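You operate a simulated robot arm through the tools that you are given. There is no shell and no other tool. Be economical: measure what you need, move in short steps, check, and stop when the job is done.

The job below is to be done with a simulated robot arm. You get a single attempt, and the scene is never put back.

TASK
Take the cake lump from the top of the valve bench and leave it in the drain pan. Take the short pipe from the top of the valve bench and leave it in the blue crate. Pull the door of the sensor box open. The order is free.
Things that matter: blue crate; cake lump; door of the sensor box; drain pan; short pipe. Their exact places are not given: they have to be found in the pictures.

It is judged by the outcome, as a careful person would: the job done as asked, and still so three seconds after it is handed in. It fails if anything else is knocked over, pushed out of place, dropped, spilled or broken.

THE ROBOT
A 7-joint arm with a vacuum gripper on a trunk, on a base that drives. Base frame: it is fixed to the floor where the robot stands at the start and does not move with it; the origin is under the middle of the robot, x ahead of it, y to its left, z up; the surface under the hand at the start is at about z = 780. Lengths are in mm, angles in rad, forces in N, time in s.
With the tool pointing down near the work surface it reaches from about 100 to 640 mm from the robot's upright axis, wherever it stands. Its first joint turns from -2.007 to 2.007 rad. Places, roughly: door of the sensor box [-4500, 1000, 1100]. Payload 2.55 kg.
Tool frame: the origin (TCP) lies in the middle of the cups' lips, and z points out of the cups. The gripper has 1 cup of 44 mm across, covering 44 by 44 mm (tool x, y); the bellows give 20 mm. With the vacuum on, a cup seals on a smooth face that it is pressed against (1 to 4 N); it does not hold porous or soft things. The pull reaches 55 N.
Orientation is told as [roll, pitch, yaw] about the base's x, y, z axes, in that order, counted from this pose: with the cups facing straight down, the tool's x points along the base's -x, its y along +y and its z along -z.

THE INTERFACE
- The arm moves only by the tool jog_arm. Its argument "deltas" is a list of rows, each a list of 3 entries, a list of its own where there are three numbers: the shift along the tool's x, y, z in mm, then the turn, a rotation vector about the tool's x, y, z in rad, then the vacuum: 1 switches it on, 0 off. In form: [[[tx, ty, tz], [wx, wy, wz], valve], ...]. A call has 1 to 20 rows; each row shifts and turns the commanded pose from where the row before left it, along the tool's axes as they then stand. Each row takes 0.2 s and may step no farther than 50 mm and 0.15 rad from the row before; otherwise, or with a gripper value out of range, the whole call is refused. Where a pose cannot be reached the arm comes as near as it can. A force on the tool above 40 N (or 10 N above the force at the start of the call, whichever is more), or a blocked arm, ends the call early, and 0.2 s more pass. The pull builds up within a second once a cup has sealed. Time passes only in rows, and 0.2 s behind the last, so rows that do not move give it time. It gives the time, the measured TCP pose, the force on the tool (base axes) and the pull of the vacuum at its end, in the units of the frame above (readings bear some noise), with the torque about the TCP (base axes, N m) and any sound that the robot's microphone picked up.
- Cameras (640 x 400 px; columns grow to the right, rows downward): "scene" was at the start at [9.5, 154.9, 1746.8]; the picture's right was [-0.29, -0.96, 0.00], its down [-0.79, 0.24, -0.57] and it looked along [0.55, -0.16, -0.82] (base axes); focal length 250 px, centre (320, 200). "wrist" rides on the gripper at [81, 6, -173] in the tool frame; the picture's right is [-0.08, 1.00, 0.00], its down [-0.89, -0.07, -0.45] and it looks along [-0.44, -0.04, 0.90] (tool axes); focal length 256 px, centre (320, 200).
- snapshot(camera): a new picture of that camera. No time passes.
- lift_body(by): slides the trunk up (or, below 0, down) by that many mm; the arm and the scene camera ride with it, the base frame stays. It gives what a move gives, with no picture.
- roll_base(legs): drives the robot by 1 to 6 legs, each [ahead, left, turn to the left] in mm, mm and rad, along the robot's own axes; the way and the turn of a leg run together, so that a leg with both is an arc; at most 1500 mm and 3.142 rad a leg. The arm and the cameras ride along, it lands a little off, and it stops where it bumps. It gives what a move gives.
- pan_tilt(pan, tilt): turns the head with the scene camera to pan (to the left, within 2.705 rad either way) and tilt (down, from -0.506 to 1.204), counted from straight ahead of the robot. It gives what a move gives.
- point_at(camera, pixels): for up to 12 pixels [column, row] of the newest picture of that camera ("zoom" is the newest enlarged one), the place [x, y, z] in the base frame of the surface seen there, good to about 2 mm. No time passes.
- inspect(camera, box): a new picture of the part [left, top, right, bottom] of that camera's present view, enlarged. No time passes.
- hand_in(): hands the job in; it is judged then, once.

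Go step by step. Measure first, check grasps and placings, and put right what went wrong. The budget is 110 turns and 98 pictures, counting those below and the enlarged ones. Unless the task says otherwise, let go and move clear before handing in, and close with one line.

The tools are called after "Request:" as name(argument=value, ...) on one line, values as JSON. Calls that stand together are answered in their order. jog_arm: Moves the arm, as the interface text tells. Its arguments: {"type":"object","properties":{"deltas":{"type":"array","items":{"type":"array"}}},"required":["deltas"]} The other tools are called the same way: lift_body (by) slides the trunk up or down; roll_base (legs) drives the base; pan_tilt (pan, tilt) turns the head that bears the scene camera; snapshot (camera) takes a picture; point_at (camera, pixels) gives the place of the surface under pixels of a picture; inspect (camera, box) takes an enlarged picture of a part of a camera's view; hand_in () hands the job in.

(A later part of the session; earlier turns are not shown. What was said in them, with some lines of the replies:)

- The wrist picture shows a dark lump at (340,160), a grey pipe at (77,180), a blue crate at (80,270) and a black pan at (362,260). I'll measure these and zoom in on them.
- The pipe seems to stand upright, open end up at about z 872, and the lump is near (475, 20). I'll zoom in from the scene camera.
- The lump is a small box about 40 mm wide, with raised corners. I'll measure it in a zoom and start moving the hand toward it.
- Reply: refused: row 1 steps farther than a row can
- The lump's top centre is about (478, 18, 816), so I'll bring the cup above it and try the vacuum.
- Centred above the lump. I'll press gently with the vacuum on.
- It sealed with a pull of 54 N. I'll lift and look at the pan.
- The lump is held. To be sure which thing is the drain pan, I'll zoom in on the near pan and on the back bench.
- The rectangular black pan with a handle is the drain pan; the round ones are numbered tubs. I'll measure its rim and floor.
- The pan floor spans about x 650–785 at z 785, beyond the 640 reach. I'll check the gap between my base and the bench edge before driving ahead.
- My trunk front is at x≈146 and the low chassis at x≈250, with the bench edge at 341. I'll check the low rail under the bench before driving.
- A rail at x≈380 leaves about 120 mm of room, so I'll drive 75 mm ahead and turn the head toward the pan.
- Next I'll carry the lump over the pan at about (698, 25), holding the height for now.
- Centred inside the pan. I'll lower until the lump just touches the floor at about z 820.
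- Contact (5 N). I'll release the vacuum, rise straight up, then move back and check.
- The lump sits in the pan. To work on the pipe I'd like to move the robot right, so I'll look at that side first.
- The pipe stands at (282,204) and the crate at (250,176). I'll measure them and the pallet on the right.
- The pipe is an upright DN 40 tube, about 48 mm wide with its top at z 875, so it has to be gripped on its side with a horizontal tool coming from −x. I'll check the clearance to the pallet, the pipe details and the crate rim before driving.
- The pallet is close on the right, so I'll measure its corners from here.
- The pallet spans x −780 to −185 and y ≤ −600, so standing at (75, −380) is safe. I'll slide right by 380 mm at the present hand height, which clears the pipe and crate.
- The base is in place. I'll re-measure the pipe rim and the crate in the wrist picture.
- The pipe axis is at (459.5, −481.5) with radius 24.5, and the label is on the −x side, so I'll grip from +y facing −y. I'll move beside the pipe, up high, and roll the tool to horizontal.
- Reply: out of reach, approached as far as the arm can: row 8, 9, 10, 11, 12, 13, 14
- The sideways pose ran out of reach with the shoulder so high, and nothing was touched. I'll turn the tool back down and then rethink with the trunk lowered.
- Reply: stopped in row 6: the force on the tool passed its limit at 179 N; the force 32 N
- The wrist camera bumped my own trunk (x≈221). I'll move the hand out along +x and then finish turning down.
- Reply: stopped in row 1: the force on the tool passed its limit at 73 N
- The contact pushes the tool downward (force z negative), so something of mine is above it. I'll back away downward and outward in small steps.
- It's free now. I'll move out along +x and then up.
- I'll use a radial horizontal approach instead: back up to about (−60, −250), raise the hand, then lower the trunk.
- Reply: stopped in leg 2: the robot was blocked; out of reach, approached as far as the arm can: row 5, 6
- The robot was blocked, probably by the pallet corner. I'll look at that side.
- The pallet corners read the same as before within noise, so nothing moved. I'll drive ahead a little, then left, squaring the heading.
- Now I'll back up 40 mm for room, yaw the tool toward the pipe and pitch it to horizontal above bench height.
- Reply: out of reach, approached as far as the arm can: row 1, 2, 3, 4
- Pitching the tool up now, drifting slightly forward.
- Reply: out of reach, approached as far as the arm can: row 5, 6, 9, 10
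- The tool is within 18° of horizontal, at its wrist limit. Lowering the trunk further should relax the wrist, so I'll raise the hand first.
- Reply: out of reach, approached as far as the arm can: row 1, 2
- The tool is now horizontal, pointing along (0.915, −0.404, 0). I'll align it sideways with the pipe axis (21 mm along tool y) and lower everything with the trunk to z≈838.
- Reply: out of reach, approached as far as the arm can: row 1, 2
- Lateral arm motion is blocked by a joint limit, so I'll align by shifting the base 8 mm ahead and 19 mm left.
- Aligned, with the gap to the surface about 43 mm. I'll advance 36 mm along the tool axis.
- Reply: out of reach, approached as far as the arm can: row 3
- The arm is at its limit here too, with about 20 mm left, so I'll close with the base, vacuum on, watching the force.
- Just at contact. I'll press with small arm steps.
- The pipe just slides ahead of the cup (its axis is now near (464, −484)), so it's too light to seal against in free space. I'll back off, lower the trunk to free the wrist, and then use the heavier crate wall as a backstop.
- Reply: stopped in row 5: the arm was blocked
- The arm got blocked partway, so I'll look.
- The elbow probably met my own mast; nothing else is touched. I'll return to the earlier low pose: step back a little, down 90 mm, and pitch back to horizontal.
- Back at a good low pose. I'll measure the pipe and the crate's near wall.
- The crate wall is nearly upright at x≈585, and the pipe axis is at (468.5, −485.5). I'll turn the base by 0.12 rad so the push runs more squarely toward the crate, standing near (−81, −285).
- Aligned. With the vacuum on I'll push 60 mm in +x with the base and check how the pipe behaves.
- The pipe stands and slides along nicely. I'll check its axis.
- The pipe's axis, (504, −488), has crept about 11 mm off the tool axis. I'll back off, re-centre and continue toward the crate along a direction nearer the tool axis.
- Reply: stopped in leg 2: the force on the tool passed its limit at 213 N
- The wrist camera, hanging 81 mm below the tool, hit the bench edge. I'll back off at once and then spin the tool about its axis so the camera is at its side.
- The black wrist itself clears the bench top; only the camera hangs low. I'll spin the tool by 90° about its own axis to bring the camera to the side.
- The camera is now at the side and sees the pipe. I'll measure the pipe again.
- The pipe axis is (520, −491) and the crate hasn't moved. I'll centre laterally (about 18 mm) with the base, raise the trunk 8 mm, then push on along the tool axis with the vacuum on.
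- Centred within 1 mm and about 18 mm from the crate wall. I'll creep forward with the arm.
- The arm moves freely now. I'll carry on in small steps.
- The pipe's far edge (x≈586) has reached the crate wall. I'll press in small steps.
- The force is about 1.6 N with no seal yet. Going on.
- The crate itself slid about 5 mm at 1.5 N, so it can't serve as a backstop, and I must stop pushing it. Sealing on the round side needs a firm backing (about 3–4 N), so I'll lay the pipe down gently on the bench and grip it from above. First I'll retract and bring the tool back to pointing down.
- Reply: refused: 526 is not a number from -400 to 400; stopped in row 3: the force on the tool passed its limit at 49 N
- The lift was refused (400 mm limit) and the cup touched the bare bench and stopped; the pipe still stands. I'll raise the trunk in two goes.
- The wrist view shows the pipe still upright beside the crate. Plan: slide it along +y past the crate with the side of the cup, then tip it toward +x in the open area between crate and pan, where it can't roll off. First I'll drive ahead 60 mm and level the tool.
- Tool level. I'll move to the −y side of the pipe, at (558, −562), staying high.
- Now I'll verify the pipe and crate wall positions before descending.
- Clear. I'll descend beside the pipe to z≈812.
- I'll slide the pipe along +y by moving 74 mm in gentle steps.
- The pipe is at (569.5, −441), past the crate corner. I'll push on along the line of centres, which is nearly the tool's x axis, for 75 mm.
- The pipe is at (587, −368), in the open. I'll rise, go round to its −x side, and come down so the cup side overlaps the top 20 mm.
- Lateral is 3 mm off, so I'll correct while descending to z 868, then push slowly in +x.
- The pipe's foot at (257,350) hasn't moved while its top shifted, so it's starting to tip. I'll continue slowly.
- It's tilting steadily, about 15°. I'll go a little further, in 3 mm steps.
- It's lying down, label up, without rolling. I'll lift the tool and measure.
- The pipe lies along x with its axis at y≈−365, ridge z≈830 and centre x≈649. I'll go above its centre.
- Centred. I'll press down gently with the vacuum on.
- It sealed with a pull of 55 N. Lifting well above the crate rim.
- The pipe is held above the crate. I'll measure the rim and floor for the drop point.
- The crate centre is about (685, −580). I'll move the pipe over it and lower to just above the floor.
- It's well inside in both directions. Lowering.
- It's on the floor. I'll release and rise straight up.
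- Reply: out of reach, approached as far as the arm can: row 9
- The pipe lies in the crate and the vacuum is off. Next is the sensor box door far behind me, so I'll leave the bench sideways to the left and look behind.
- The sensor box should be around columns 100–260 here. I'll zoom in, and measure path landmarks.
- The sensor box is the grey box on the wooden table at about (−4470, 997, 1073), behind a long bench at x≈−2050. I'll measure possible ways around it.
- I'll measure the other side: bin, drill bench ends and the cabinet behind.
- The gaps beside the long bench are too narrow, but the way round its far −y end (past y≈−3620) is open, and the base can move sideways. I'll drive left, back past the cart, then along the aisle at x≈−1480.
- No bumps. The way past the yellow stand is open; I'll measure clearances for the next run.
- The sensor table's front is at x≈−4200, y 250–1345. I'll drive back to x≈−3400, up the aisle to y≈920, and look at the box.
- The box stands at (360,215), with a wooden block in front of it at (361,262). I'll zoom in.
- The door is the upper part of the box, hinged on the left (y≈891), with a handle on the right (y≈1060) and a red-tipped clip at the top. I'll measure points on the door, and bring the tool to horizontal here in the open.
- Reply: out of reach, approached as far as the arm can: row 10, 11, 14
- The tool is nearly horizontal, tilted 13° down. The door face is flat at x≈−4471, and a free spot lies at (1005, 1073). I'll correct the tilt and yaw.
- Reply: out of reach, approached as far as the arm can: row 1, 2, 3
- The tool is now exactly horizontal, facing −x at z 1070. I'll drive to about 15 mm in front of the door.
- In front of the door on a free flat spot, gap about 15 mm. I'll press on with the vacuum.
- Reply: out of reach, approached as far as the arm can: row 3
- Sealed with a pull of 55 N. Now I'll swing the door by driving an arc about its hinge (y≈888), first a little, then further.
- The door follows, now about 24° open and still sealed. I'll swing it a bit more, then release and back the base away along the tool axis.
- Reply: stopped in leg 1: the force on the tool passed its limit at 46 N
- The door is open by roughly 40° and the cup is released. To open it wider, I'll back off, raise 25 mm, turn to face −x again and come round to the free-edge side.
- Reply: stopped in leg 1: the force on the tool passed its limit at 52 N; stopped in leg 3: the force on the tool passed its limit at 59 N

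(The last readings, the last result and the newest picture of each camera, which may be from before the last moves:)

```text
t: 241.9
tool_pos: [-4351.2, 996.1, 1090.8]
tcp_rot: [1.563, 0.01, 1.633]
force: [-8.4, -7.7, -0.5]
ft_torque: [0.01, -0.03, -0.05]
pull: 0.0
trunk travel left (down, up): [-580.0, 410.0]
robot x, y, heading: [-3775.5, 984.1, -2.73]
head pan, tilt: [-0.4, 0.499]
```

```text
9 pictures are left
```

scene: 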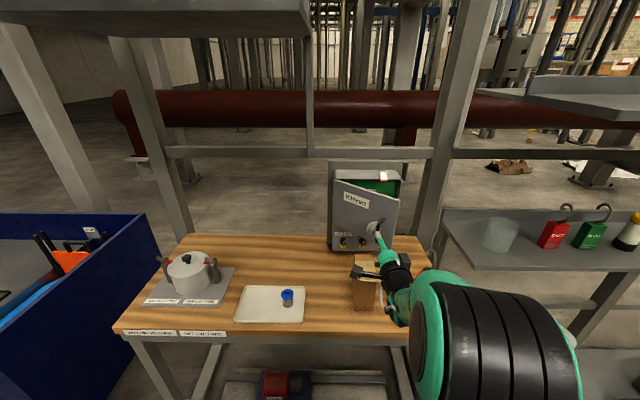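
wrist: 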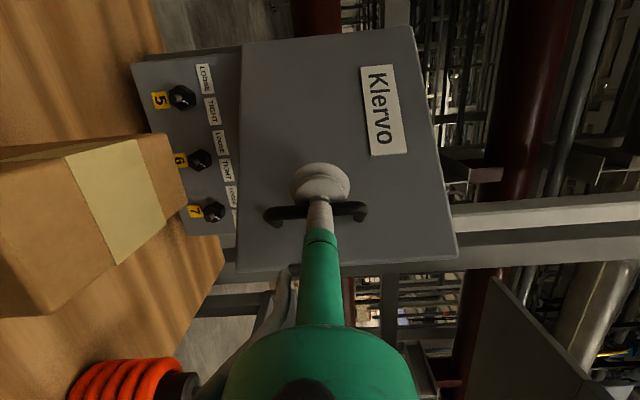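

The cup had slid under the door's handle, which explains the force. I'll slide it hinge-ward out of the handle, go round the free edge, enter behind the door and sweep it wider open.

Request:
roll_base(legs=[[44, 23.3, 0], [-30.2, 80.8, 0], [-82.5, 36, 0], [-94, -215.4, 0], [137.5, -60, 0], [76, 174, 0]])

Request:
snapshot(camera="scene")

Request:
snapshot(camera="wrist")

```text
t: 242.8
tool_pos: [-4366.6, 981.0, 1088.9]
tcp_rot: [1.561, 0.021, 1.608]
force: [0.1, -0.4, 0.3]
ft_torque: [0.01, 0.03, 0.0]
pull: 0.0
trunk travel left (down, up): [-580.0, 410.0]
robot x, y, heading: [-3797.1, 958.5, -2.728]
head pan, tilt: [-0.4, 0.499]
stopped in leg 1: the force on the tool passed its limit at 68 N (the readings are from after the stop); the commanded pose is now the measured one
```

```text
8 pictures are left
```

scene: 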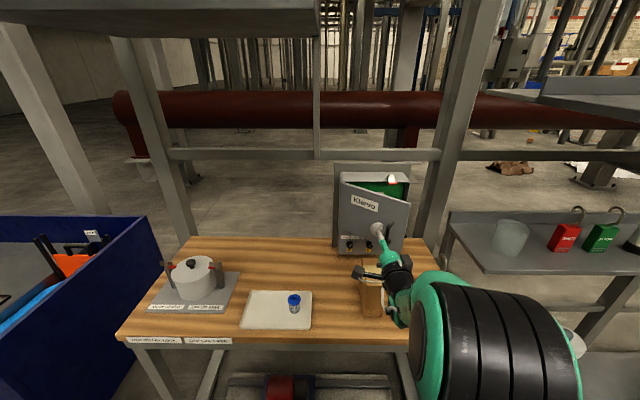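

```text
7 pictures are left
5 turns are left
```

wrist: 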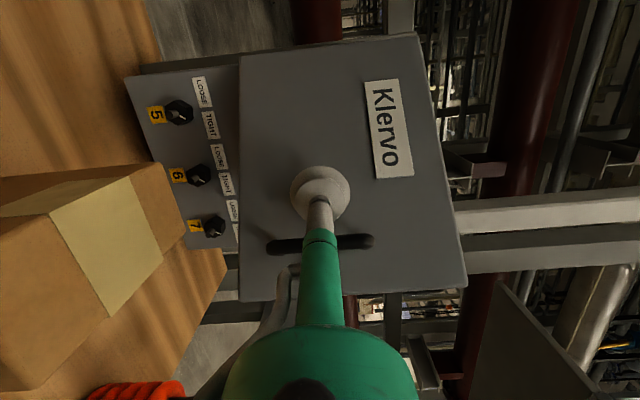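

The cup is clear of the handle now and the force is zero. I'll run the rest: out along the door's normal, around the free edge, in behind, sweep, and withdraw.

Request:
roll_base(legs=[[-30.2, 80.8, 0], [-68.7, 30, 0], [-84.4, -193.4, 0], [137.5, -60, 0], [76, 174, 0], [-183, 80, 0]])

Request:
snapshot(camera="scene")

Request:
snapshot(camera="wrist")

```text
t: 249.2
tool_pos: [-4183.5, 944.1, 1089.5]
tcp_rot: [1.56, 0.025, 1.611]
force: [1.0, 0.4, 0.7]
ft_torque: [0.03, -0.01, 0.04]
pull: 0.0
trunk travel left (down, up): [-580.0, 410.0]
robot x, y, heading: [-3611.7, 927.2, -2.724]
head pan, tilt: [-0.4, 0.499]
```

```text
6 pictures are left
```

scene: 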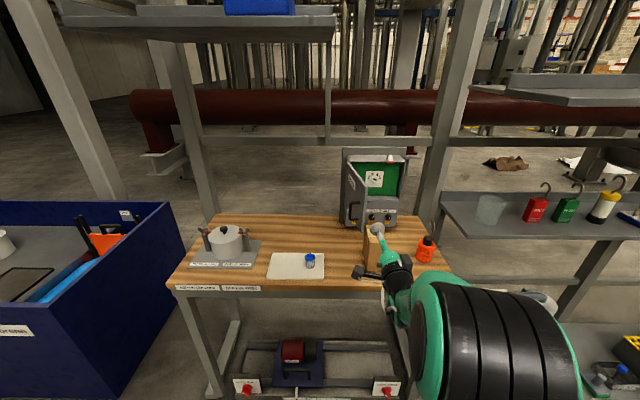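

```text
5 pictures are left
4 turns are left
```

wrist: 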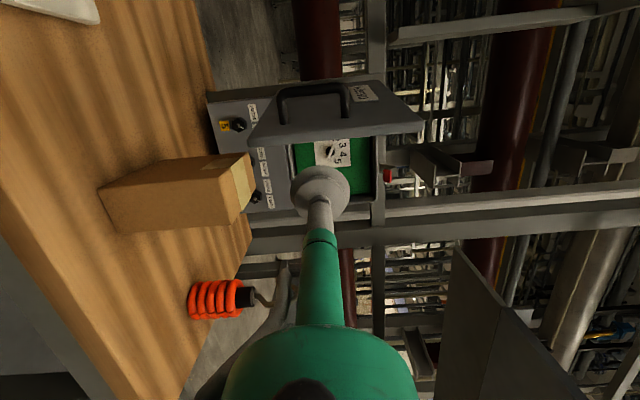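

The door stands wide open (about 80°), with the block, bottle and other things still in place and the arm clear with its vacuum off. I'm handing in.

Request:
hand_in()

```text
The job is handed in.
```

The cake lump is in the drain pan, the short pipe is in the blue crate, and the sensor box door stands about 80° open. Along the way, the crate was pushed about 5 mm, and I tipped the pipe onto its side on the bench to grip it. The base also bumped the pallet, the hand hit the bench edge, and the hand pressed hard on the sensor box door. I saw nothing else move, but I didn't re-measure the bench.
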